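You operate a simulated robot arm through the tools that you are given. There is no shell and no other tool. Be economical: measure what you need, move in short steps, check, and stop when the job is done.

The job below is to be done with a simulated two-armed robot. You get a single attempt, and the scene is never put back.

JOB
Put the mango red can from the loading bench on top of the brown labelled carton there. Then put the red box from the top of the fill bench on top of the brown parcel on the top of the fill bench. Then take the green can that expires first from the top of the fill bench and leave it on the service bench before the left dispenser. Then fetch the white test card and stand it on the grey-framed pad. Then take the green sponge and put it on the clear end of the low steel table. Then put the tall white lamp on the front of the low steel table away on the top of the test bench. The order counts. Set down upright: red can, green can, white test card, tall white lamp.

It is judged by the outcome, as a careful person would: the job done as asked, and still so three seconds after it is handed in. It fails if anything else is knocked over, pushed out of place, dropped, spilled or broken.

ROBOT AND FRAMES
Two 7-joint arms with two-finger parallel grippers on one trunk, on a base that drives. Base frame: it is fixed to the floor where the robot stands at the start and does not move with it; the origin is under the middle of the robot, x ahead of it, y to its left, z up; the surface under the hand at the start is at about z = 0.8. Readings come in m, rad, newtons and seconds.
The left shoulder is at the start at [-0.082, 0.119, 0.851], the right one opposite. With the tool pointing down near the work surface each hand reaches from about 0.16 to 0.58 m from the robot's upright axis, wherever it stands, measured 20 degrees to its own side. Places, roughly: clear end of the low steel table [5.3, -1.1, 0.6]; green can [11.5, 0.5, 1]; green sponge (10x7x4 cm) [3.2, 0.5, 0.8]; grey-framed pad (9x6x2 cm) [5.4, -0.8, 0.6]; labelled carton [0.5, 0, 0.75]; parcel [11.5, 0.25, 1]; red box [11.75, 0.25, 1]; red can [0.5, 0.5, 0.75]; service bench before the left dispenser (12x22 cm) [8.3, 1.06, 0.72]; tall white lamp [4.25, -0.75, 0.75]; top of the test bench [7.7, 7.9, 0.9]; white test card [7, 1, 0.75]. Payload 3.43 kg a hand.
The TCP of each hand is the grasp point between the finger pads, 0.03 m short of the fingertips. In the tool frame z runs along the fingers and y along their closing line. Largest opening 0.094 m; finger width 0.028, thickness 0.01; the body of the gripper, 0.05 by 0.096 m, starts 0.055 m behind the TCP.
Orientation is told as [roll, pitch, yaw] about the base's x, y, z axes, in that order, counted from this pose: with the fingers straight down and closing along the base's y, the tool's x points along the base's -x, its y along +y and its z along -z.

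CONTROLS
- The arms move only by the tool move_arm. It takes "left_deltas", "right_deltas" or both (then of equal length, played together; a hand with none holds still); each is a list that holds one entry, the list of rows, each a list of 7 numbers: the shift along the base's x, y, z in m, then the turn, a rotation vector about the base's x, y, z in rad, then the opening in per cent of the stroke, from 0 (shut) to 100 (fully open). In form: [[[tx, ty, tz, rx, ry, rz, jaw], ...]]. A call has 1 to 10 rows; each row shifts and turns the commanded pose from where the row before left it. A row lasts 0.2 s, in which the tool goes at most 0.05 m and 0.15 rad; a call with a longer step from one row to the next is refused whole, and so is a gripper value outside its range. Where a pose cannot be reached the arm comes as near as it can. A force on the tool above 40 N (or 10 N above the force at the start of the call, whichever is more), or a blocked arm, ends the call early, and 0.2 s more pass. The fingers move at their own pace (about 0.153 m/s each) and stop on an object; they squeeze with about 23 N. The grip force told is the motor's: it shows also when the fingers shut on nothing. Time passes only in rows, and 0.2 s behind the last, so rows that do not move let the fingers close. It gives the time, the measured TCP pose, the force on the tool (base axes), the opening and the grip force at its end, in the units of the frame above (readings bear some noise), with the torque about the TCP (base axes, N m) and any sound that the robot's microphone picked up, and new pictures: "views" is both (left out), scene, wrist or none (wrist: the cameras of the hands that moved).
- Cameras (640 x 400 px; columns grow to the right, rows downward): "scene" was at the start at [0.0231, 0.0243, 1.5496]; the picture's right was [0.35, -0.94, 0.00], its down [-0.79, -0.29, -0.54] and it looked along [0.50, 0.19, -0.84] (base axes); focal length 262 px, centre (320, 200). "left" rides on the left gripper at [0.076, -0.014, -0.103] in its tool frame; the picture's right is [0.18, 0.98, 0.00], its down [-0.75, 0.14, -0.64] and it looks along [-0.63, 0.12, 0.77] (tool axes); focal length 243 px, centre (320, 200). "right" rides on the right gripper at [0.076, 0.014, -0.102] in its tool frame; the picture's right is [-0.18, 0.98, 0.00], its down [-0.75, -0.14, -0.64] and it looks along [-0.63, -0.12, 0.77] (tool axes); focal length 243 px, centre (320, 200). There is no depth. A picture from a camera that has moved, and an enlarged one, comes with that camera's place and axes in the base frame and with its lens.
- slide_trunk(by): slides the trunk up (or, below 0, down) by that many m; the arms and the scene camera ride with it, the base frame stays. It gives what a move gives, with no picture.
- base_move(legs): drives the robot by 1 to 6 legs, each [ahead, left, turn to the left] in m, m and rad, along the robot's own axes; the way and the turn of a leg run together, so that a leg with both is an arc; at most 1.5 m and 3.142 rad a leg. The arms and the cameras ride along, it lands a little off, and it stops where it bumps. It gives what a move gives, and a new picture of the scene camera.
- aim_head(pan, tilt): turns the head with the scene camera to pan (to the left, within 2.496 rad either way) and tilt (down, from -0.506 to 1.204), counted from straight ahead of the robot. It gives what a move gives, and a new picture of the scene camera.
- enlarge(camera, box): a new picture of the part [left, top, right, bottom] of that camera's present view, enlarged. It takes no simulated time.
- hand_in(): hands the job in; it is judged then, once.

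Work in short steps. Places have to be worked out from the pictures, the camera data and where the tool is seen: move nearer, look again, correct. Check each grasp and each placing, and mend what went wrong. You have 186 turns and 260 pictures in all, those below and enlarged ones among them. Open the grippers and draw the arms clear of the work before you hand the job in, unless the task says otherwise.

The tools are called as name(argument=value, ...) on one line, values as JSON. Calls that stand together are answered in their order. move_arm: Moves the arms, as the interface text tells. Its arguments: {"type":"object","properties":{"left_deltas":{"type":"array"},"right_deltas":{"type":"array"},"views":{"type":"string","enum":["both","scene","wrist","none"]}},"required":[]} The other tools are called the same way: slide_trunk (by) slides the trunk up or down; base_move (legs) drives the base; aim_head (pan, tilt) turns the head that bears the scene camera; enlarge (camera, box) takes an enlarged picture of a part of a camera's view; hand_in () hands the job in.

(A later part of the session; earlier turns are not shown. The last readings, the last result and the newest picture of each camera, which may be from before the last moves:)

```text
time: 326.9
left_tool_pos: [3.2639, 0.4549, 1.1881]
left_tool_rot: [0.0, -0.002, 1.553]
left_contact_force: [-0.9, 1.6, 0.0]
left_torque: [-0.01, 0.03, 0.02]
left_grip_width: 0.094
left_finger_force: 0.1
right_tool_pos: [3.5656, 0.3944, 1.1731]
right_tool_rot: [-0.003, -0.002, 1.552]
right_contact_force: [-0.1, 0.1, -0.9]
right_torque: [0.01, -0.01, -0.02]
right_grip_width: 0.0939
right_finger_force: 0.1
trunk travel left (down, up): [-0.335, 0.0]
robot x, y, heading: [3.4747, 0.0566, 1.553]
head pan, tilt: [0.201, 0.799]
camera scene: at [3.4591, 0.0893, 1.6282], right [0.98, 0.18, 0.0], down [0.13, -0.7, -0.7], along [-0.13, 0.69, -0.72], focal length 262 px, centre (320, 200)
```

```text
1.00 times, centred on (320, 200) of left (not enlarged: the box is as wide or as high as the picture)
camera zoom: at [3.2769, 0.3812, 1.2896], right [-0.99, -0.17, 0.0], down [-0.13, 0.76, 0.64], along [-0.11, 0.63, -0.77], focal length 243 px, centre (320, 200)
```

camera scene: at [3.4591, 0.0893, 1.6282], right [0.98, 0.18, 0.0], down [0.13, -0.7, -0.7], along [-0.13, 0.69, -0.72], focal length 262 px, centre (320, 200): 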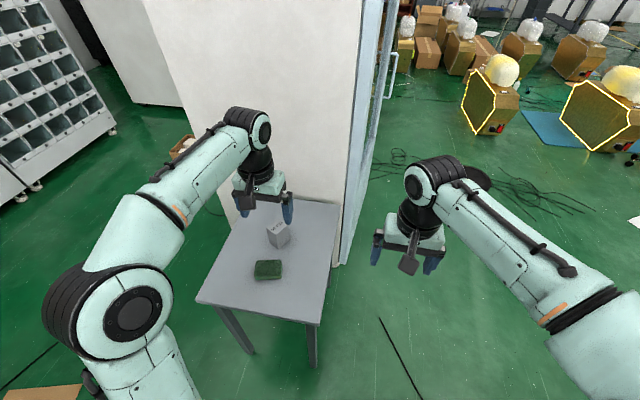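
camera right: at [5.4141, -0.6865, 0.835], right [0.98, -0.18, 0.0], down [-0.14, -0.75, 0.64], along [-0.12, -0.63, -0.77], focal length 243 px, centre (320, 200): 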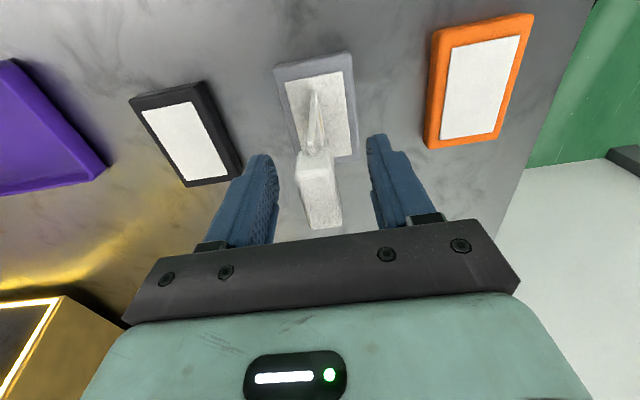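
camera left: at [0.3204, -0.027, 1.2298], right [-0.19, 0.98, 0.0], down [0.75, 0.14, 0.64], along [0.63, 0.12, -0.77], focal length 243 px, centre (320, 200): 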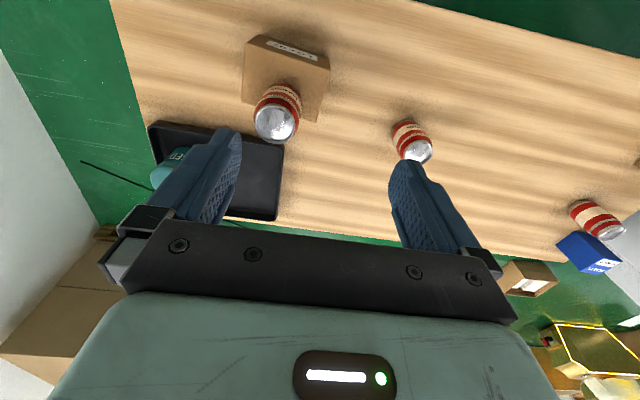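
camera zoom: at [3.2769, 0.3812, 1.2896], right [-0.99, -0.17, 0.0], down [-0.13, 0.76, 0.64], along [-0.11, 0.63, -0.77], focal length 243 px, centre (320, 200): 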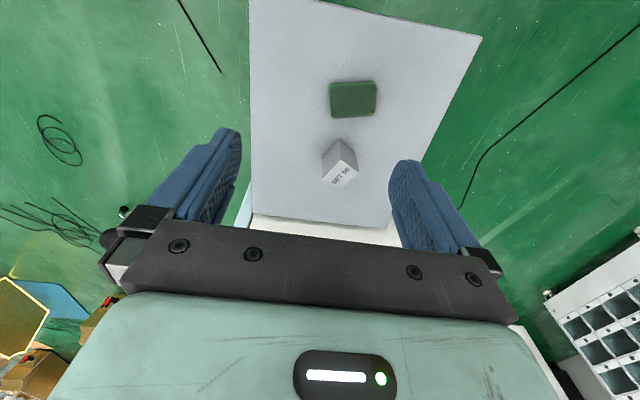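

Sponge top ≈[3.197,0.510,0.825], long axis about 13° from x. Turn the left wrist by -1.33 (closing across the 7 cm) while moving above it.

move_arm(left_deltas=[[[-0.007, 0.006, -0.005, 0, 0, -0.148, 100], [-0.007, 0.006, -0.005, 0, 0, -0.148, 100], [-0.007, 0.006, -0.01, 0, 0, -0.148, 100], [-0.007, 0.006, -0.02, 0, 0, -0.148, 100], [-0.007, 0.006, -0.03, 0, 0, -0.148, 100], [-0.007, 0.006, -0.03, 0, 0, -0.148, 100], [-0.007, 0.006, -0.03, 0, 0, -0.148, 100], [-0.007, 0.006, -0.03, 0, 0, -0.148, 100], [-0.008, 0.006, -0.03, 0, 0, -0.149, 100], [0, 0, -0.03, 0, 0, 0, 100]]], views="both")

```text
time: 329.1
left_tool_pos: [3.1984, 0.509, 0.9689]
left_tool_rot: [-0.002, -0.003, 0.219]
left_contact_force: [0.0, -0.7, 0.1]
left_torque: [-0.02, 0.0, 0.04]
left_grip_width: 0.094
left_finger_force: 0.1
right_tool_pos: [3.5664, 0.3945, 1.1735]
right_tool_rot: [-0.002, -0.002, 1.553]
right_contact_force: [0.0, -0.6, -0.3]
right_torque: [0.01, -0.01, -0.02]
right_grip_width: 0.094
right_finger_force: 0.1
trunk travel left (down, up): [-0.335, 0.0]
robot x, y, heading: [3.4756, 0.0558, 1.552]
head pan, tilt: [0.201, 0.799]
camera scene: at [3.4592, 0.0896, 1.6282], right [0.98, 0.18, 0.0], down [0.13, -0.7, -0.7], along [-0.13, 0.69, -0.72], focal length 262 px, centre (320, 200)
camera left: at [3.1276, 0.4805, 1.07], right [-0.39, 0.92, 0.0], down [0.7, 0.3, 0.64], along [0.59, 0.25, -0.77], focal length 243 px, centre (320, 200)
```

scene: 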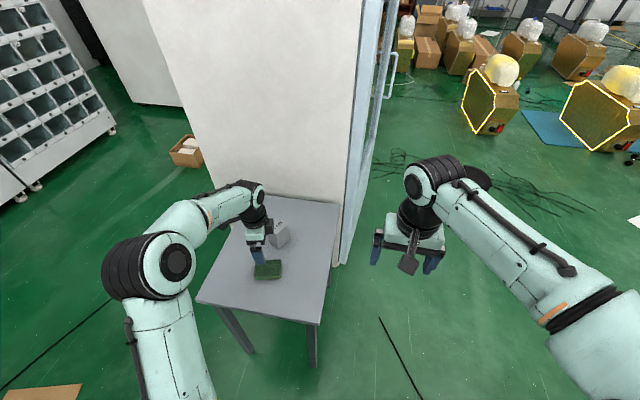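
left: 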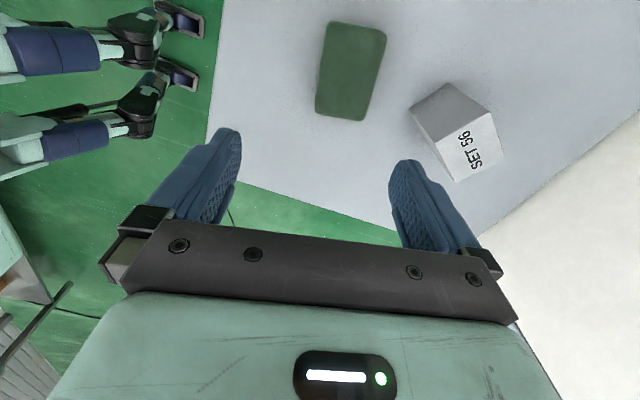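

The new view puts the sponge nearer [3.18,0.53] with top at z≈0.78. Move over and lower, then look again.

move_arm(left_deltas=[[[-0.009, 0.01, -0.03, 0, 0, 0, 100], [-0.009, 0.01, -0.03, 0, 0, 0, 100], [0, 0, -0.03, 0, 0, 0, 100], [0, 0, 0, 0, 0, 0, 100]]], views="both")

```text
time: 330.1
left_tool_pos: [3.1788, 0.5291, 0.8777]
left_tool_rot: [0.001, -0.001, 0.22]
left_contact_force: [-0.8, 0.7, 0.9]
left_torque: [0.04, 0.04, -0.02]
left_grip_width: 0.0941
left_finger_force: 0.0
right_tool_pos: [3.5653, 0.3933, 1.174]
right_tool_rot: [-0.001, -0.002, 1.552]
right_contact_force: [-0.6, -0.9, 0.7]
right_torque: [0.0, 0.0, 0.01]
right_grip_width: 0.0939
right_finger_force: 0.0
trunk travel left (down, up): [-0.335, 0.0]
robot x, y, heading: [3.4723, 0.0519, 1.551]
head pan, tilt: [0.201, 0.799]
camera scene: at [3.4592, 0.0893, 1.6282], right [0.98, 0.18, 0.0], down [0.13, -0.7, -0.7], along [-0.13, 0.69, -0.72], focal length 262 px, centre (320, 200)
camera left: at [3.1079, 0.4999, 0.9799], right [-0.39, 0.92, 0.0], down [0.7, 0.3, 0.64], along [0.59, 0.25, -0.77], focal length 243 px, centre (320, 200)
```

scene: 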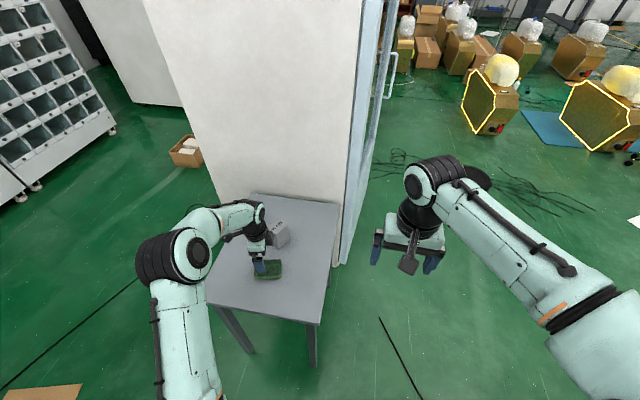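
left: 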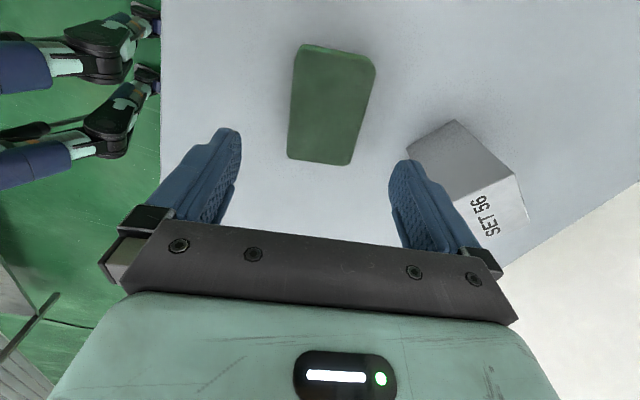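

Centre ≈[3.176,0.537]. Adjust and lower to TCP 0.80; view again for height.

move_arm(left_deltas=[[[-0.002, 0.007, -0.03, 0, 0, 0, 100], [0, 0, -0.025, 0, 0, 0, 100], [0, 0, -0.02, 0, 0, 0, 100], [0, 0, 0, 0, 0, 0, 100]]], views="wrist")

enlarge(camera="scene", box=[220, 220, 320, 300])

```text
time: 331.1
left_tool_pos: [3.1814, 0.5379, 0.8017]
left_tool_rot: [0.0, -0.002, 0.218]
left_contact_force: [-0.2, -0.7, 0.5]
left_torque: [0.02, -0.02, -0.01]
left_grip_width: 0.094
left_finger_force: 0.0
right_tool_pos: [3.5664, 0.3938, 1.1736]
right_tool_rot: [-0.003, -0.002, 1.551]
right_contact_force: [1.1, -0.7, 0.3]
right_torque: [0.02, 0.02, 0.02]
right_grip_width: 0.0938
right_finger_force: 0.1
trunk travel left (down, up): [-0.335, 0.0]
robot x, y, heading: [3.4745, 0.0525, 1.553]
head pan, tilt: [0.201, 0.799]
camera left: at [3.1099, 0.5088, 0.9029], right [-0.39, 0.92, 0.0], down [0.7, 0.3, 0.64], along [0.59, 0.25, -0.77], focal length 243 px, centre (320, 200)
```

left: 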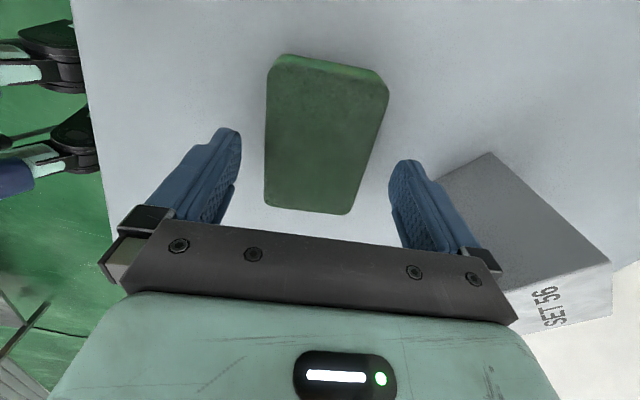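

```text
5.00 times, centred on (270, 260) of scene
camera zoom: at [3.4593, 0.0892, 1.6282], right [0.98, 0.18, 0.0], down [0.13, -0.7, -0.7], along [-0.13, 0.69, -0.72], focal length 1308 px, centre (570, -100)
```

zoom: 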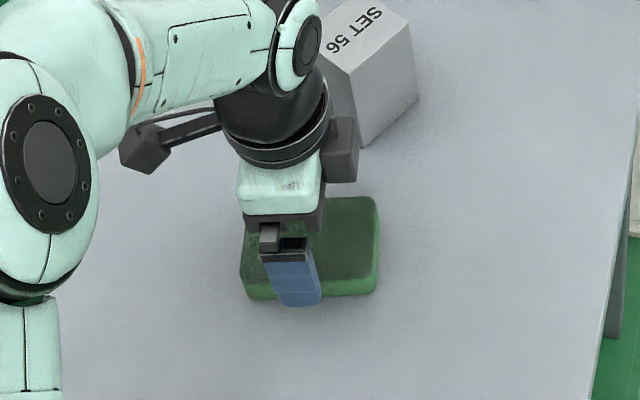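

Aligned; sponge top ≈0.76. Lower 0.038 more and close.

move_arm(left_deltas=[[[-0.002, -0.001, -0.02, 0, 0, 0, 100], [0, 0, -0.018, 0, 0, 0, 100], [0, 0, 0, 0, 0, 0, 100], [0, 0, 0, 0, 0, 0, 40], [0, 0, 0, 0, 0, 0, 40], [0, 0, 0, 0, 0, 0, 40]]], views="wrist")

```text
time: 331.9
left_tool_pos: [3.1769, 0.5383, 0.7709]
left_tool_rot: [0.004, 0.002, 0.22]
left_contact_force: [3.9, -13.5, 28.8]
left_torque: [-1.9, -0.32, 0.08]
left_grip_width: 0.0942
left_finger_force: 0.1
right_tool_pos: [3.5658, 0.392, 1.1749]
right_tool_rot: [-0.004, -0.004, 1.554]
right_contact_force: [-0.1, 0.1, -0.6]
right_torque: [-0.04, -0.01, -0.01]
right_grip_width: 0.0941
right_finger_force: 0.1
trunk travel left (down, up): [-0.335, 0.0]
robot x, y, heading: [3.4698, 0.0516, 1.559]
head pan, tilt: [0.201, 0.799]
stopped in row 3 (left hand): the force on the tool passed its limit at 46 N (the readings are from after the stop); the commanded pose is now the measured one
camera left: at [3.1065, 0.5078, 0.8716], right [-0.39, 0.92, 0.0], down [0.7, 0.3, 0.64], along [0.59, 0.25, -0.77], focal length 243 px, centre (320, 200)
```

left: 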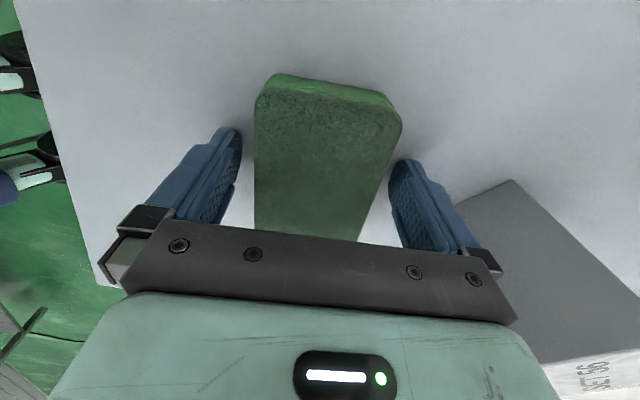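

Fingertips touched the table (z≈0.74). Raise 6 mm and close.

move_arm(left_deltas=[[[0, 0, 0.006, 0, 0, 0, 100], [0, 0, 0, 0, 0, 0, 100], [0, 0, 0, 0, 0, 0, 40], [0, 0, 0, 0, 0, 0, 40], [0, 0, 0, 0, 0, 0, 40]]], views="wrist")

```text
time: 333.1
left_tool_pos: [3.1756, 0.5392, 0.7734]
left_tool_rot: [0.004, 0.001, 0.22]
left_contact_force: [0.5, 0.1, -1.2]
left_torque: [0.01, 0.0, -0.03]
left_grip_width: 0.0679
left_finger_force: 23.1
right_tool_pos: [3.5656, 0.3943, 1.1723]
right_tool_rot: [-0.004, -0.001, 1.55]
right_contact_force: [0.7, -0.1, 1.1]
right_torque: [-0.01, 0.01, 0.01]
right_grip_width: 0.094
right_finger_force: 0.1
trunk travel left (down, up): [-0.335, 0.0]
robot x, y, heading: [3.472, 0.0573, 1.554]
head pan, tilt: [0.201, 0.799]
camera left: at [3.105, 0.5097, 0.8745], right [-0.39, 0.92, 0.01], down [0.71, 0.3, 0.64], along [0.59, 0.26, -0.77], focal length 243 px, centre (320, 200)
```

left: 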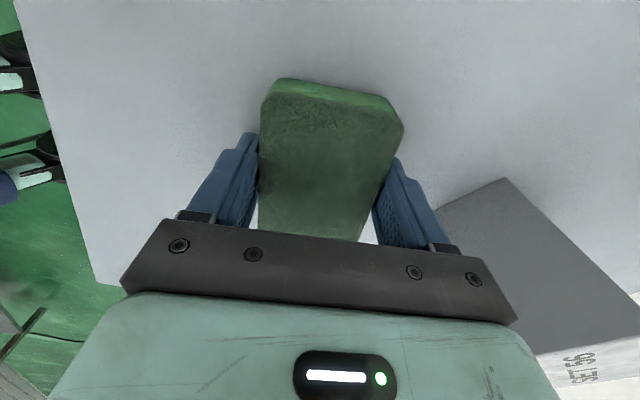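

Sponge gripped. Lift straight up, then turn the wrist back.

move_arm(left_deltas=[[[0, 0, 0.03, 0, 0, 0, 40], [0, 0, 0.045, 0, 0, 0, 40], [0, 0, 0.045, 0, 0, 0, 40], [0, 0, 0.045, 0, 0, 0.1, 40], [0.01, -0.01, 0.045, 0, 0, 0.14, 40], [0.015, -0.02, 0.04, 0, 0, 0.145, 40], [0.015, -0.02, 0.04, 0, 0, 0.145, 40], [0.015, -0.02, 0.03, 0, 0, 0.145, 40], [0, -0.02, 0.02, 0, 0, 0.145, 40], [0, -0.02, 0, 0, 0, 0.145, 40]]], views="scene")

```text
time: 335.2
left_tool_pos: [3.2309, 0.4258, 1.1126]
left_tool_rot: [0.005, 0.001, 1.186]
left_contact_force: [1.1, -0.5, -0.8]
left_torque: [-0.01, 0.01, 0.0]
left_grip_width: 0.0679
left_finger_force: 23.0
right_tool_pos: [3.5653, 0.3921, 1.1746]
right_tool_rot: [-0.004, -0.002, 1.551]
right_contact_force: [0.4, 0.4, 0.1]
right_torque: [0.0, 0.01, 0.01]
right_grip_width: 0.0939
right_finger_force: 0.1
trunk travel left (down, up): [-0.335, 0.0]
robot x, y, heading: [3.4783, 0.0537, 1.55]
head pan, tilt: [0.201, 0.799]
camera scene: at [3.4593, 0.0885, 1.6282], right [0.98, 0.18, 0.0], down [0.13, -0.7, -0.7], along [-0.13, 0.69, -0.72], focal length 262 px, centre (320, 200)
```

scene: 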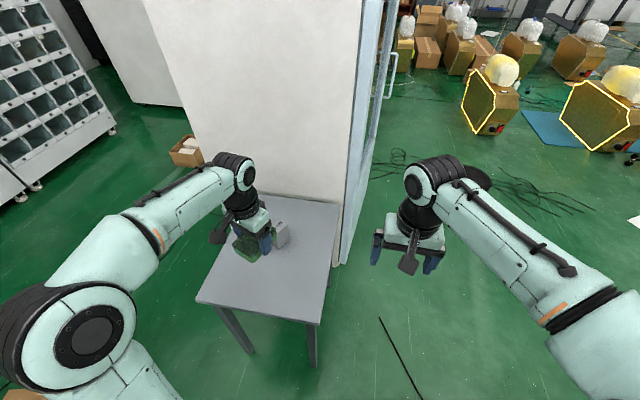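

Drive back along +x, then turn to face -x.

base_move(legs=[[0, 0, 0.02], [0, -1.4, 0], [0, -1.05, 0], [0, 0, 1.57]])

aim_head(pan=0.5, tilt=0.6)

```text
time: 360.9
left_tool_pos: [5.5385, -0.2093, 1.1121]
left_tool_rot: [0.005, 0.001, 2.748]
left_contact_force: [0.0, -0.5, -0.1]
left_torque: [0.02, 0.0, -0.02]
left_grip_width: 0.0678
left_finger_force: 23.3
right_tool_pos: [5.5756, 0.1254, 1.1731]
right_tool_rot: [-0.003, -0.002, 3.113]
right_contact_force: [0.8, 0.5, 0.2]
right_torque: [0.01, 0.0, 0.0]
right_grip_width: 0.0943
right_finger_force: 0.0
trunk travel left (down, up): [-0.335, 0.0]
robot x, y, heading: [5.9137, 0.028, 3.12]
head pan, tilt: [0.201, 0.799]
camera scene: at [5.8813, 0.0144, 1.6282], right [-0.18, 0.98, 0.0], down [0.71, 0.13, -0.7], along [-0.69, -0.12, -0.72], focal length 262 px, centre (320, 200)
```

scene: 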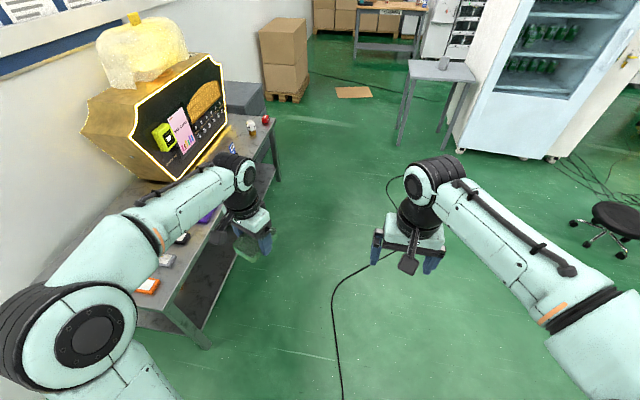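

```text
time: 361.7
left_tool_pos: [5.5408, -0.2092, 1.1132]
left_tool_rot: [0.005, 0.001, 2.746]
left_contact_force: [0.3, 0.5, 0.8]
left_torque: [0.0, -0.01, 0.02]
left_grip_width: 0.0678
left_finger_force: 23.0
right_tool_pos: [5.5747, 0.126, 1.174]
right_tool_rot: [-0.003, -0.002, 3.114]
right_contact_force: [0.3, -0.1, 1.0]
right_torque: [0.01, 0.0, -0.02]
right_grip_width: 0.0938
right_finger_force: 0.1
trunk travel left (down, up): [-0.335, 0.0]
robot x, y, heading: [5.914, 0.0284, 3.118]
head pan, tilt: [0.499, 0.6]
camera scene: at [5.882, -0.0117, 1.645], right [-0.46, 0.89, 0.0], down [0.5, 0.26, -0.82], along [-0.73, -0.38, -0.57], focal length 262 px, centre (320, 200)
```

scene: 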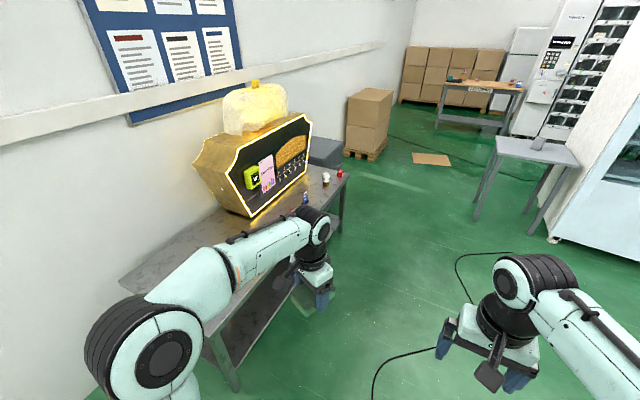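

base_move(legs=[[0, 0, 0.022], [-0.4, 0, 0], [0, 0.84, 0]])

aim_head(pan=0.1, tilt=0.7)

```text
time: 371.9
left_tool_pos: [5.9206, -1.0546, 1.1108]
left_tool_rot: [0.005, -0.001, 2.746]
left_contact_force: [0.6, -0.4, 0.5]
left_torque: [0.02, 0.01, 0.02]
left_grip_width: 0.0678
left_finger_force: 23.8
right_tool_pos: [5.9556, -0.7195, 1.1726]
right_tool_rot: [-0.002, -0.002, 3.113]
right_contact_force: [-0.2, 0.5, -0.2]
right_torque: [-0.01, 0.03, 0.01]
right_grip_width: 0.0939
right_finger_force: 0.1
trunk travel left (down, up): [-0.335, 0.0]
robot x, y, heading: [6.2933, -0.8169, 3.114]
head pan, tilt: [0.499, 0.6]
camera scene: at [6.262, -0.8577, 1.6451], right [-0.46, 0.89, 0.0], down [0.5, 0.26, -0.83], along [-0.73, -0.38, -0.56], focal length 262 px, centre (320, 200)
```

scene: 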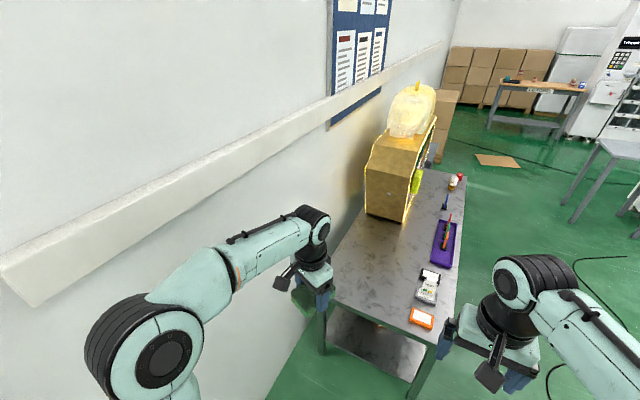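

```text
time: 372.8
left_tool_pos: [5.9189, -1.0538, 1.1125]
left_tool_rot: [0.006, -0.001, 2.745]
left_contact_force: [-0.1, -0.8, -0.1]
left_torque: [0.01, 0.01, -0.01]
left_grip_width: 0.0676
left_finger_force: 23.5
right_tool_pos: [5.9561, -0.72, 1.1734]
right_tool_rot: [-0.003, -0.002, 3.112]
right_contact_force: [0.6, -1.1, 1.0]
right_torque: [0.03, 0.01, 0.04]
right_grip_width: 0.0939
right_finger_force: 0.0
trunk travel left (down, up): [-0.335, 0.0]
robot x, y, heading: [6.2956, -0.8171, 3.109]
head pan, tilt: [0.099, 0.7]
camera scene: at [6.256, -0.8238, 1.6364], right [-0.07, 1.0, 0.0], down [0.64, 0.05, -0.77], along [-0.76, -0.06, -0.64], focal length 262 px, centre (320, 200)
```

scene: 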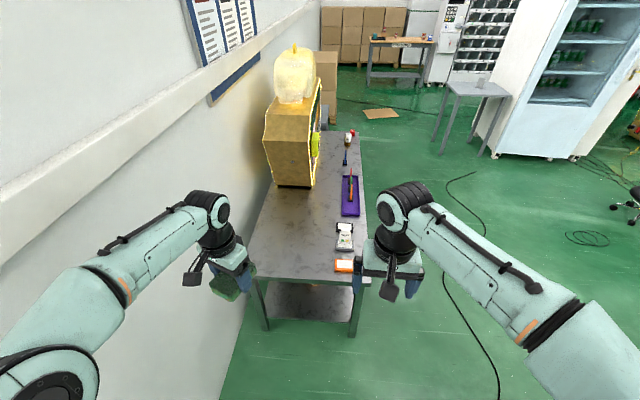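

Straighten and advance to x≈5.78 at the end of the steel table, then lower the trunk by 0.15.

base_move(legs=[[0, 0, 0.03], [0.5, 0, 0]])

slide_trunk(by=-0.15)

aim_head(pan=0.2, tilt=0.9)

```text
time: 375.8
left_tool_pos: [5.4774, -1.0773, 1.1128]
left_tool_rot: [0.005, 0.003, 2.789]
left_contact_force: [-0.3, 0.5, 0.5]
left_torque: [-0.03, -0.05, 0.01]
left_grip_width: 0.0678
left_finger_force: 23.6
right_tool_pos: [5.4988, -0.7413, 1.1733]
right_tool_rot: [0.0, -0.001, -3.129]
right_contact_force: [-0.2, 0.5, 0.9]
right_torque: [-0.04, 0.0, -0.01]
right_grip_width: 0.0942
right_finger_force: 0.3
trunk travel left (down, up): [-0.335, 0.0]
robot x, y, heading: [5.8438, -0.8268, -3.123]
head pan, tilt: [0.099, 0.7]
stopped in leg 2: the robot was blocked; the commanded pose is now the measured one
camera scene: at [5.8021, -0.8306, 1.6365], right [-0.12, 0.99, 0.0], down [0.64, 0.07, -0.76], along [-0.76, -0.09, -0.65], focal length 262 px, centre (320, 200)
```

scene: 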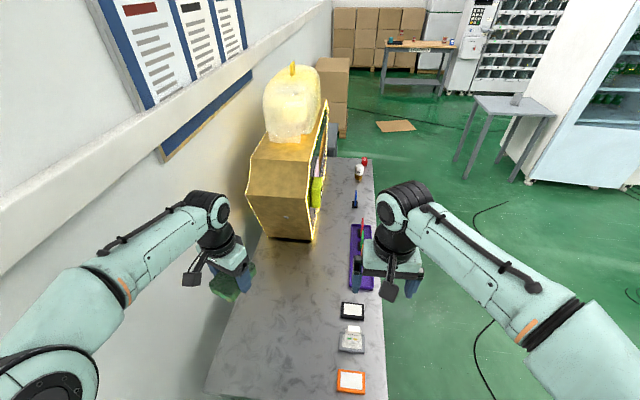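

```text
time: 377.6
left_tool_pos: [5.4794, -1.0828, 0.9618]
left_tool_rot: [0.005, 0.0, 2.79]
left_contact_force: [-0.4, -0.2, -0.4]
left_torque: [0.02, -0.01, -0.02]
left_grip_width: 0.0677
left_finger_force: 23.3
right_tool_pos: [5.4997, -0.7457, 1.0244]
right_tool_rot: [-0.003, -0.001, -3.128]
right_contact_force: [0.3, 0.2, 0.1]
right_torque: [0.02, 0.01, 0.01]
right_grip_width: 0.0939
right_finger_force: 0.0
trunk travel left (down, up): [-0.185, 0.15]
robot x, y, heading: [5.8447, -0.8292, -3.13]
head pan, tilt: [0.099, 0.7]
```

```text
time: 378.3
left_tool_pos: [5.478, -1.0821, 0.9616]
left_tool_rot: [0.005, 0.001, 2.79]
left_contact_force: [-0.4, 0.6, 0.1]
left_torque: [-0.01, -0.01, 0.01]
left_grip_width: 0.0674
left_finger_force: 22.8
right_tool_pos: [5.5002, -0.7464, 1.0242]
right_tool_rot: [-0.004, -0.002, -3.129]
right_contact_force: [-0.5, -0.2, 0.7]
right_torque: [0.0, -0.01, 0.01]
right_grip_width: 0.0936
right_finger_force: 0.1
trunk travel left (down, up): [-0.185, 0.15]
robot x, y, heading: [5.8421, -0.8291, -3.123]
head pan, tilt: [0.201, 0.901]
camera scene: at [5.8118, -0.8437, 1.4671], right [-0.22, 0.98, 0.0], down [0.76, 0.17, -0.62], along [-0.61, -0.13, -0.78], focal length 262 px, centre (320, 200)
```

scene: 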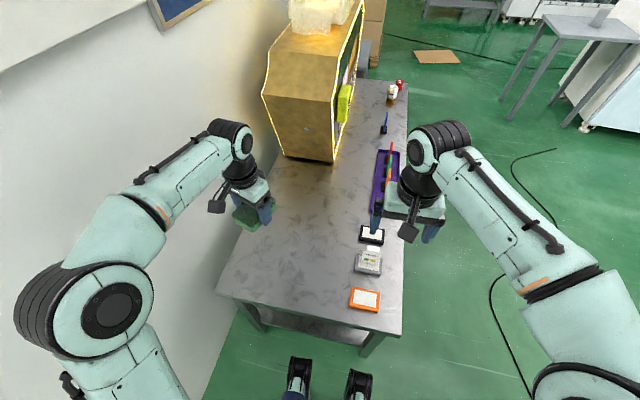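

The drive was blocked at x=5.84; check that the card and table are undisturbed.

enlarge(camera="scene", box=[330, 140, 420, 320])

enlarge(camera="scene", box=[200, 260, 420, 400])

```text
2.22 times, centred on (375, 230) of scene
camera zoom: at [5.8118, -0.8437, 1.4671], right [-0.22, 0.98, 0.0], down [0.76, 0.17, -0.62], along [-0.61, -0.13, -0.78], focal length 582 px, centre (198, 133)
```

zoom: 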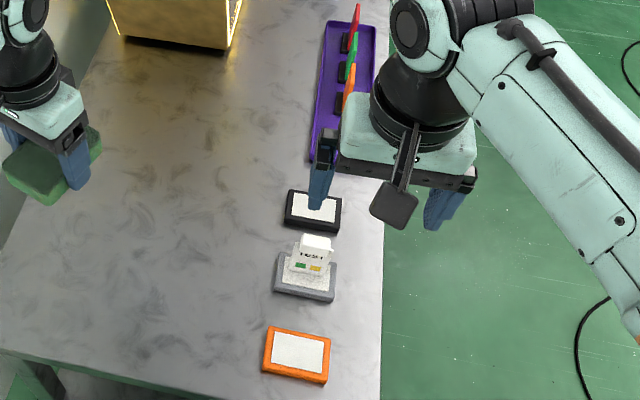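

```text
2.86 times, centred on (310, 330) of scene
camera zoom: at [5.8118, -0.8437, 1.4671], right [-0.22, 0.98, 0.0], down [0.76, 0.17, -0.62], along [-0.61, -0.13, -0.78], focal length 748 px, centre (349, -171)
```

zoom: 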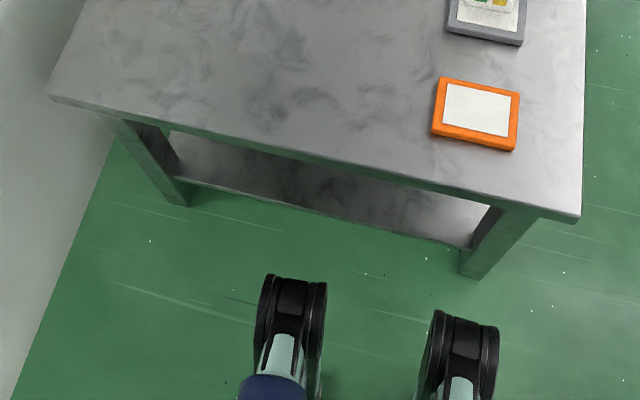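

Card stands; feet are clear of the table (the elbow by the wall was probably what blocked). The spot [5.40,-1.06] at the clear end is in reach; lower the sponge there.

move_arm(left_deltas=[[[-0.013, 0.004, -0.03, 0, 0, 0.117, 40], [-0.013, 0.004, -0.035, 0, 0, 0.117, 40], [-0.013, 0.004, -0.035, 0, 0, 0.117, 40], [-0.013, 0.004, -0.035, 0, 0, 0, 40], [-0.013, 0.004, -0.035, 0, 0, 0, 40], [-0.013, 0.002, -0.04, 0, 0, 0, 40], [0, 0, 0, 0, 0, 0, 40]]], views="both")

```text
time: 379.9
left_tool_pos: [5.4031, -1.0593, 0.7528]
left_tool_rot: [0.005, 0.0, 3.139]
left_contact_force: [-0.7, -0.9, -0.3]
left_torque: [-0.01, 0.01, 0.01]
left_grip_width: 0.0678
left_finger_force: 23.2
right_tool_pos: [5.5017, -0.7458, 1.0243]
right_tool_rot: [-0.003, 0.0, -3.126]
right_contact_force: [0.6, 0.4, 0.3]
right_torque: [-0.02, 0.02, 0.01]
right_grip_width: 0.094
right_finger_force: 0.0
trunk travel left (down, up): [-0.185, 0.15]
robot x, y, heading: [5.8444, -0.8273, -3.124]
head pan, tilt: [0.201, 0.901]
camera scene: at [5.8122, -0.8436, 1.4671], right [-0.22, 0.98, 0.0], down [0.76, 0.17, -0.62], along [-0.61, -0.13, -0.78], focal length 262 px, centre (320, 200)
camera left: at [5.4793, -1.0432, 0.8528], right [0.18, -0.98, 0.01], down [-0.75, -0.14, 0.64], along [-0.63, -0.12, -0.77], focal length 243 px, centre (320, 200)
```

scene: 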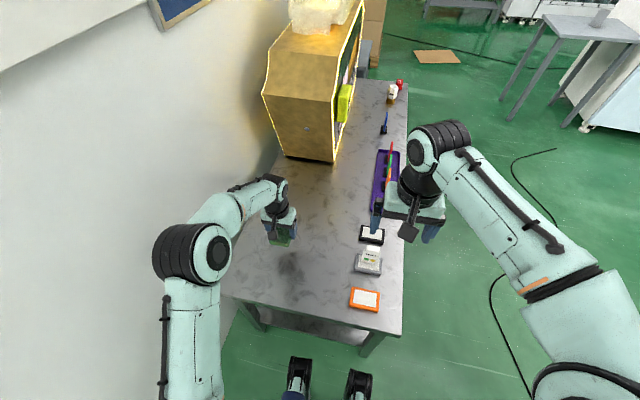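
left: 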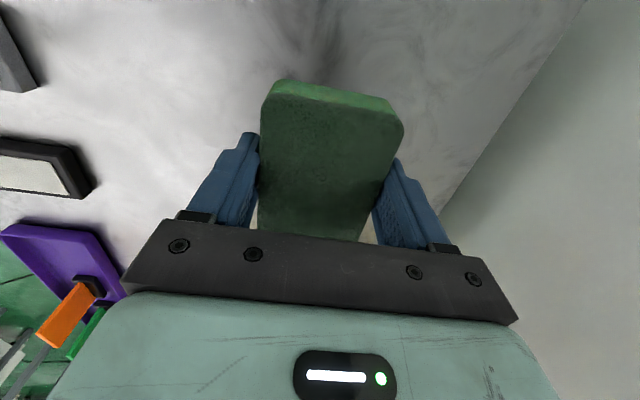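

Over the clear end. Descend gently to contact (expected TCP ≈0.665).

move_arm(left_deltas=[[[0, 0, -0.04, 0, 0, 0, 40], [0, 0, -0.025, 0, 0, 0, 40], [0, 0, -0.01, 0, 0, 0, 40], [0, 0, -0.008, 0, 0, 0, 40], [0, 0, -0.006, 0, 0, 0, 40], [0, 0, -0.005, 0, 0, 0, 40]]], views="none")

```text
time: 381.3
left_tool_pos: [5.4015, -1.06, 0.6572]
left_tool_rot: [0.007, -0.002, 3.14]
left_contact_force: [-0.6, 0.0, 0.0]
left_torque: [-0.02, -0.02, 0.0]
left_grip_width: 0.0679
left_finger_force: 23.2
right_tool_pos: [5.5005, -0.7464, 1.0236]
right_tool_rot: [-0.004, 0.0, -3.128]
right_contact_force: [0.1, -0.1, 0.0]
right_torque: [-0.01, 0.04, 0.0]
right_grip_width: 0.0939
right_finger_force: 0.0
trunk travel left (down, up): [-0.185, 0.15]
robot x, y, heading: [5.8404, -0.8264, -3.126]
head pan, tilt: [0.201, 0.901]
```

move_arm(left_deltas=[[[0, 0, -0.006, 0, 0, 0, 40], [0, 0, -0.006, 0, 0, 0, 40], [0, 0, -0.006, 0, 0, 0, 40], [0, 0, -0.006, 0, 0, 0, 40]]], views="wrist")

```text
time: 382.0
left_tool_pos: [5.4002, -1.061, 0.6505]
left_tool_rot: [0.003, -0.008, 3.14]
left_contact_force: [9.8, 0.1, 15.9]
left_torque: [-0.03, 0.02, 0.0]
left_grip_width: 0.068
left_finger_force: 22.8
right_tool_pos: [5.5009, -0.7456, 1.0243]
right_tool_rot: [-0.004, -0.004, -3.125]
right_contact_force: [-0.8, 0.3, 0.2]
right_torque: [0.0, -0.02, 0.02]
right_grip_width: 0.0942
right_finger_force: 0.0
trunk travel left (down, up): [-0.185, 0.15]
robot x, y, heading: [5.8446, -0.827, -3.129]
head pan, tilt: [0.201, 0.901]
stopped in row 3 (left hand): the force on the tool passed its limit at 48 N (the readings are from after the stop); the commanded pose is now the measured one
camera left: at [5.4772, -1.0444, 0.7513], right [0.18, -0.98, 0.0], down [-0.75, -0.14, 0.65], along [-0.64, -0.12, -0.76], focal length 243 px, centre (320, 200)
```

left: 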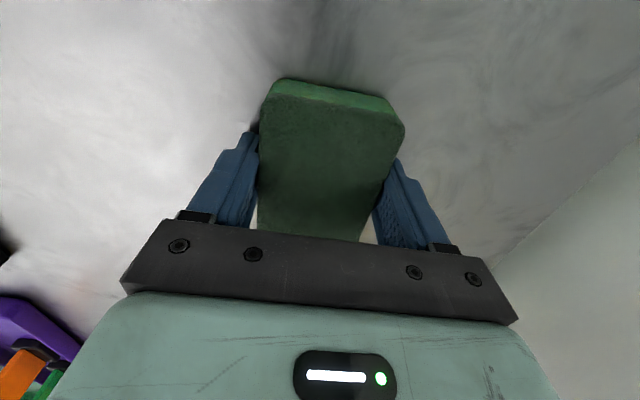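

The sponge is down. Open and rise.

move_arm(left_deltas=[[[0, 0, 0.002, 0, 0, 0, 60], [0, 0, 0.0, 0, 0, 0, 100], [0, 0, 0, 0, 0, 0, 100], [0, 0, 0.03, 0, 0, 0, 100], [0, 0, 0.045, 0, 0, 0, 100], [0, 0, 0.045, 0, 0, 0, 100], [0, 0, 0.045, 0, 0, 0, 100], [0.01, 0, 0.045, 0, 0, 0, 100], [0.02, 0, 0.04, 0, 0, 0, 100]]], views="both")

```text
time: 384.0
left_tool_pos: [5.4302, -1.0594, 0.8984]
left_tool_rot: [0.004, -0.007, 3.14]
left_contact_force: [-0.7, -0.1, -1.1]
left_torque: [-0.03, 0.01, -0.02]
left_grip_width: 0.094
left_finger_force: 0.0
right_tool_pos: [5.5012, -0.7466, 1.0243]
right_tool_rot: [-0.003, -0.004, -3.127]
right_contact_force: [1.0, -0.7, 0.7]
right_torque: [0.02, -0.03, 0.02]
right_grip_width: 0.0941
right_finger_force: 0.0
trunk travel left (down, up): [-0.185, 0.15]
robot x, y, heading: [5.844, -0.831, -3.127]
head pan, tilt: [0.201, 0.901]
camera scene: at [5.8128, -0.8436, 1.4671], right [-0.22, 0.98, 0.0], down [0.76, 0.17, -0.62], along [-0.61, -0.13, -0.78], focal length 262 px, centre (320, 200)
camera left: at [5.5077, -1.0441, 0.9999], right [0.18, -0.98, 0.0], down [-0.75, -0.14, 0.65], along [-0.64, -0.12, -0.76], focal length 243 px, centre (320, 200)
```

scene: 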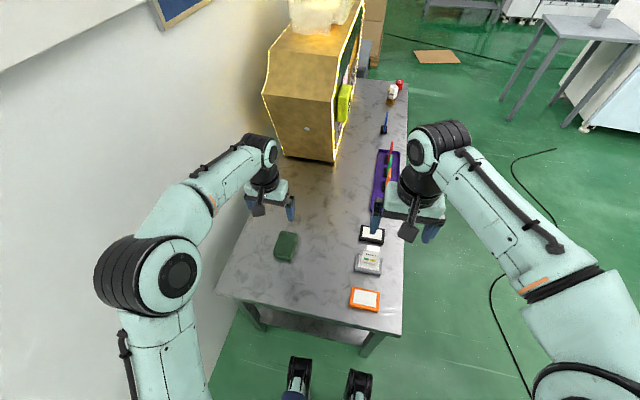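
left: 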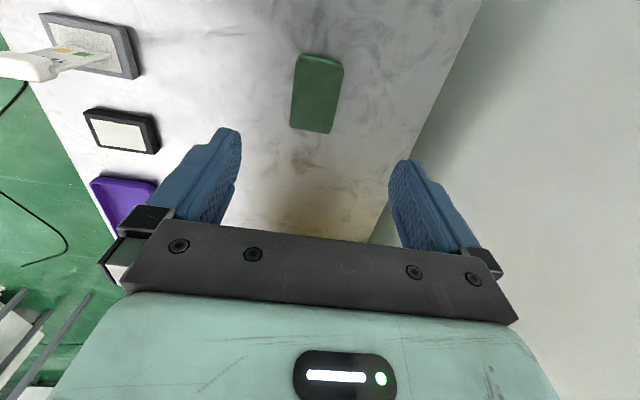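

Sponge placed. Raise the trunk, back out and go round to the front of the steel table by the lamp.

slide_trunk(by=0.15)

base_move(legs=[[-0.45, 0, 0], [0, -0.95, 0], [0, 0, 1.57]])

```text
time: 385.8
left_tool_pos: [5.4306, -1.0615, 1.0499]
left_tool_rot: [0.005, -0.007, 3.139]
left_contact_force: [0.9, 0.1, 0.0]
left_torque: [-0.02, 0.0, 0.03]
left_grip_width: 0.0939
left_finger_force: 0.0
right_tool_pos: [5.5012, -0.7469, 1.1736]
right_tool_rot: [-0.006, -0.002, -3.126]
right_contact_force: [0.7, 0.4, 0.3]
right_torque: [-0.01, -0.04, -0.04]
right_grip_width: 0.094
right_finger_force: 0.1
trunk travel left (down, up): [-0.335, 0.0]
robot x, y, heading: [5.8414, -0.8293, -3.124]
head pan, tilt: [0.201, 0.901]
```

```text
time: 396.7
left_tool_pos: [5.843, -0.1032, 1.0505]
left_tool_rot: [0.006, -0.006, -3.132]
left_contact_force: [0.3, -0.4, 0.3]
left_torque: [0.01, 0.01, -0.01]
left_grip_width: 0.0938
left_finger_force: 0.0
right_tool_pos: [5.9148, 0.2101, 1.1739]
right_tool_rot: [-0.002, -0.001, -3.12]
right_contact_force: [0.0, 0.1, 0.7]
right_torque: [0.0, 0.0, -0.01]
right_grip_width: 0.0942
right_finger_force: 0.1
trunk travel left (down, up): [-0.335, 0.0]
robot x, y, heading: [6.2562, 0.1323, -3.117]
head pan, tilt: [0.201, 0.901]
stopped in leg 2: the robot was blocked; the commanded pose is now the measured one
camera scene: at [6.2296, 0.1164, 1.6203], right [-0.22, 0.97, 0.0], down [0.76, 0.18, -0.62], along [-0.61, -0.14, -0.78], focal length 262 px, centre (320, 200)
```

scene: 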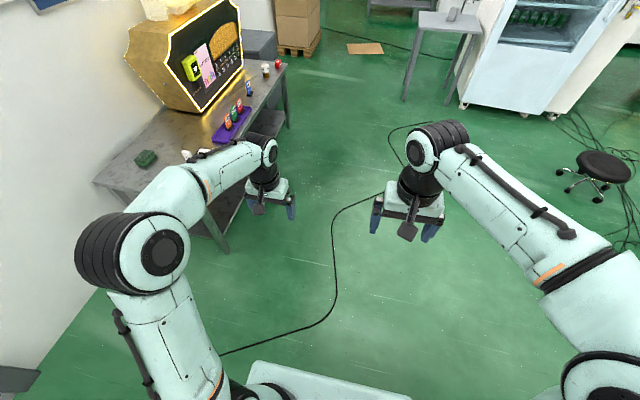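

Bumped near the service-bench corner; move away forward first and check it visually.

base_move(legs=[[0.6, 0, 0]])

aim_head(pan=-2.3, tilt=0.4)

```text
time: 400.1
left_tool_pos: [5.2498, -0.1179, 1.0514]
left_tool_rot: [0.005, -0.009, -3.134]
left_contact_force: [-0.1, 0.7, 0.5]
left_torque: [0.01, 0.0, 0.02]
left_grip_width: 0.0938
left_finger_force: 0.1
right_tool_pos: [5.3203, 0.198, 1.1747]
right_tool_rot: [-0.003, -0.001, -3.119]
right_contact_force: [-0.1, 0.1, 0.0]
right_torque: [0.01, 0.01, -0.02]
right_grip_width: 0.094
right_finger_force: 0.1
trunk travel left (down, up): [-0.335, 0.0]
robot x, y, heading: [5.659, 0.1178, -3.12]
head pan, tilt: [0.201, 0.901]
camera scene: at [5.6353, 0.1022, 1.6202], right [-0.22, 0.97, 0.0], down [0.76, 0.17, -0.62], along [-0.61, -0.14, -0.78], focal length 262 px, centre (320, 200)
```

scene: 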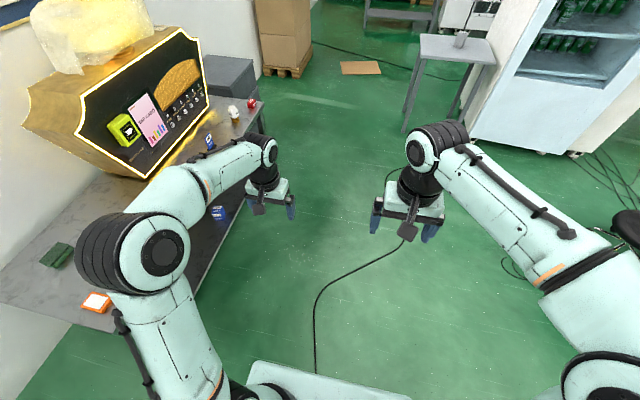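

```text
time: 402.3
left_tool_pos: [5.2491, -0.1186, 1.0498]
left_tool_rot: [0.006, -0.007, -3.137]
left_contact_force: [0.1, 0.3, 0.1]
left_torque: [-0.03, 0.02, -0.01]
left_grip_width: 0.0942
left_finger_force: 0.0
right_tool_pos: [5.32, 0.1971, 1.1733]
right_tool_rot: [-0.004, 0.0, -3.12]
right_contact_force: [-0.3, 0.1, -0.7]
right_torque: [0.0, -0.03, 0.02]
right_grip_width: 0.0941
right_finger_force: 0.1
trunk travel left (down, up): [-0.335, 0.0]
robot x, y, heading: [5.6621, 0.1182, -3.118]
head pan, tilt: [-2.3, 0.4]
camera scene: at [5.7687, 0.1896, 1.6633], right [0.76, -0.65, 0.0], down [-0.25, -0.3, -0.92], along [0.6, 0.7, -0.39], focal length 262 px, centre (320, 200)
```

scene: 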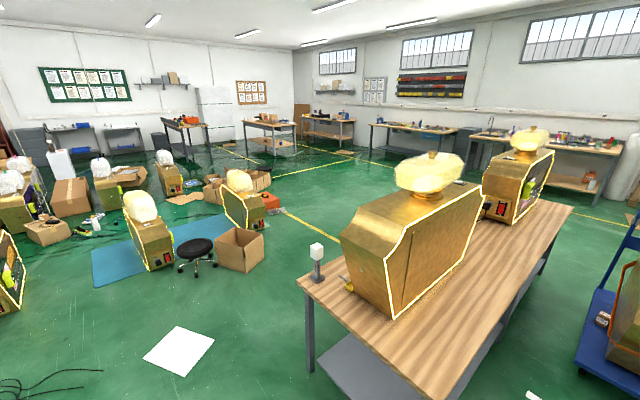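

Service bench looks undisturbed. Turn to face -y and strafe to the lamp.

base_move(legs=[[0, 0, 1.545], [0, -1.3, 0]])

aim_head(pan=-0.2, tilt=0.65)

```text
time: 417.8
left_tool_pos: [4.5741, -0.2924, 1.0506]
left_tool_rot: [0.005, -0.008, -1.602]
left_contact_force: [0.5, 0.3, 0.3]
left_torque: [0.0, 0.02, 0.02]
left_grip_width: 0.0941
left_finger_force: 0.0
right_tool_pos: [4.2606, -0.2114, 1.1733]
right_tool_rot: [-0.004, -0.001, -1.583]
right_contact_force: [0.2, 0.1, 0.2]
right_torque: [0.03, 0.03, 0.01]
right_grip_width: 0.0943
right_finger_force: 0.0
trunk travel left (down, up): [-0.335, 0.0]
robot x, y, heading: [4.3542, 0.1283, -1.581]
head pan, tilt: [-2.3, 0.4]
camera scene: at [4.2871, 0.236, 1.6633], right [0.68, 0.74, 0.0], down [0.29, -0.26, -0.92], along [-0.68, 0.62, -0.39], focal length 262 px, centre (320, 200)
```

scene: 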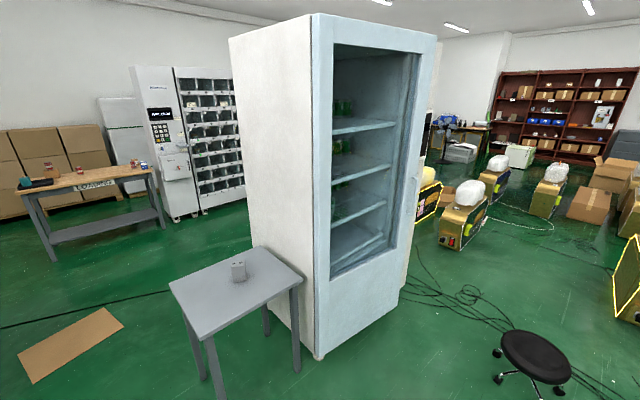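

```text
time: 419.8
left_tool_pos: [4.5726, -0.292, 1.052]
left_tool_rot: [0.007, -0.005, -1.602]
left_contact_force: [0.0, -0.2, 0.9]
left_torque: [0.0, -0.01, -0.01]
left_grip_width: 0.0942
left_finger_force: 0.1
right_tool_pos: [4.2606, -0.2112, 1.1748]
right_tool_rot: [-0.004, -0.002, -1.585]
right_contact_force: [0.5, 0.7, -0.3]
right_torque: [-0.01, 0.03, 0.01]
right_grip_width: 0.0942
right_finger_force: 0.1
trunk travel left (down, up): [-0.335, 0.0]
robot x, y, heading: [4.352, 0.1308, -1.585]
head pan, tilt: [-0.201, 0.649]
camera scene: at [4.3371, 0.0886, 1.6408], right [-0.98, 0.21, 0.0], down [0.13, 0.59, -0.8], along [-0.17, -0.78, -0.6], focal length 262 px, centre (320, 200)
```

scene: 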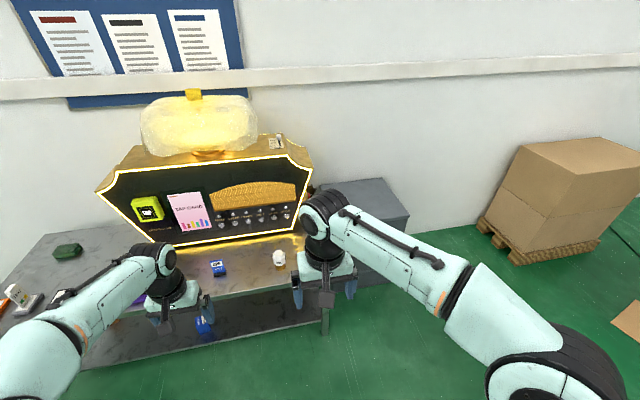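

enlarge(camera="scene", box=[240, 230, 320, 290])

enlarge(camera="right", box=[0, 0, 640, 400])

```text
6.67 times, centred on (280, 260) of scene
camera zoom: at [4.3371, 0.0886, 1.6408], right [-0.98, 0.21, 0.0], down [0.13, 0.59, -0.8], along [-0.17, -0.78, -0.6], focal length 1744 px, centre (587, -200)
```

zoom: 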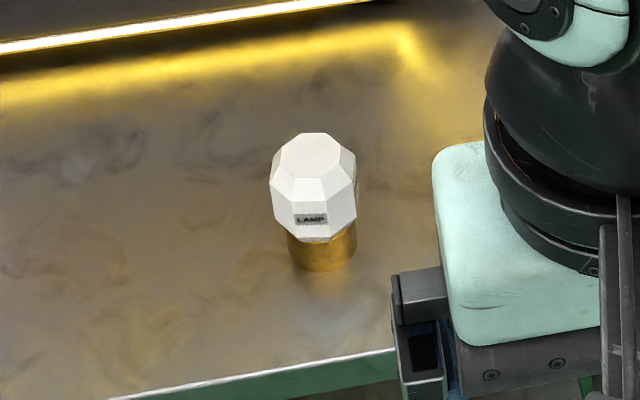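

```text
1.00 times, centred on (320, 200) of right (not enlarged: the box is as wide or as high as the picture)
camera zoom: at [4.2768, -0.1351, 1.276], right [0.98, -0.2, 0.0], down [-0.15, -0.75, 0.64], along [-0.13, -0.63, -0.76], focal length 243 px, centre (320, 200)
```

zoom: 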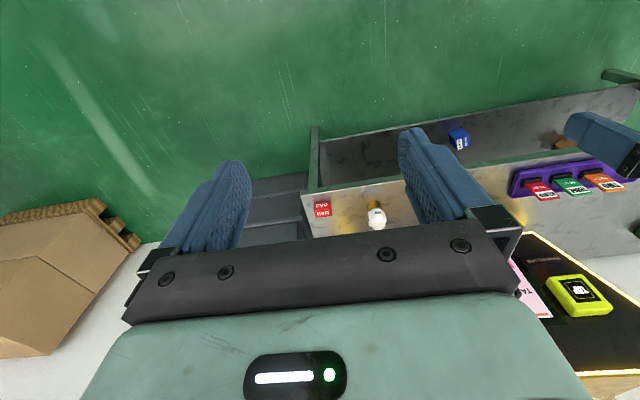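

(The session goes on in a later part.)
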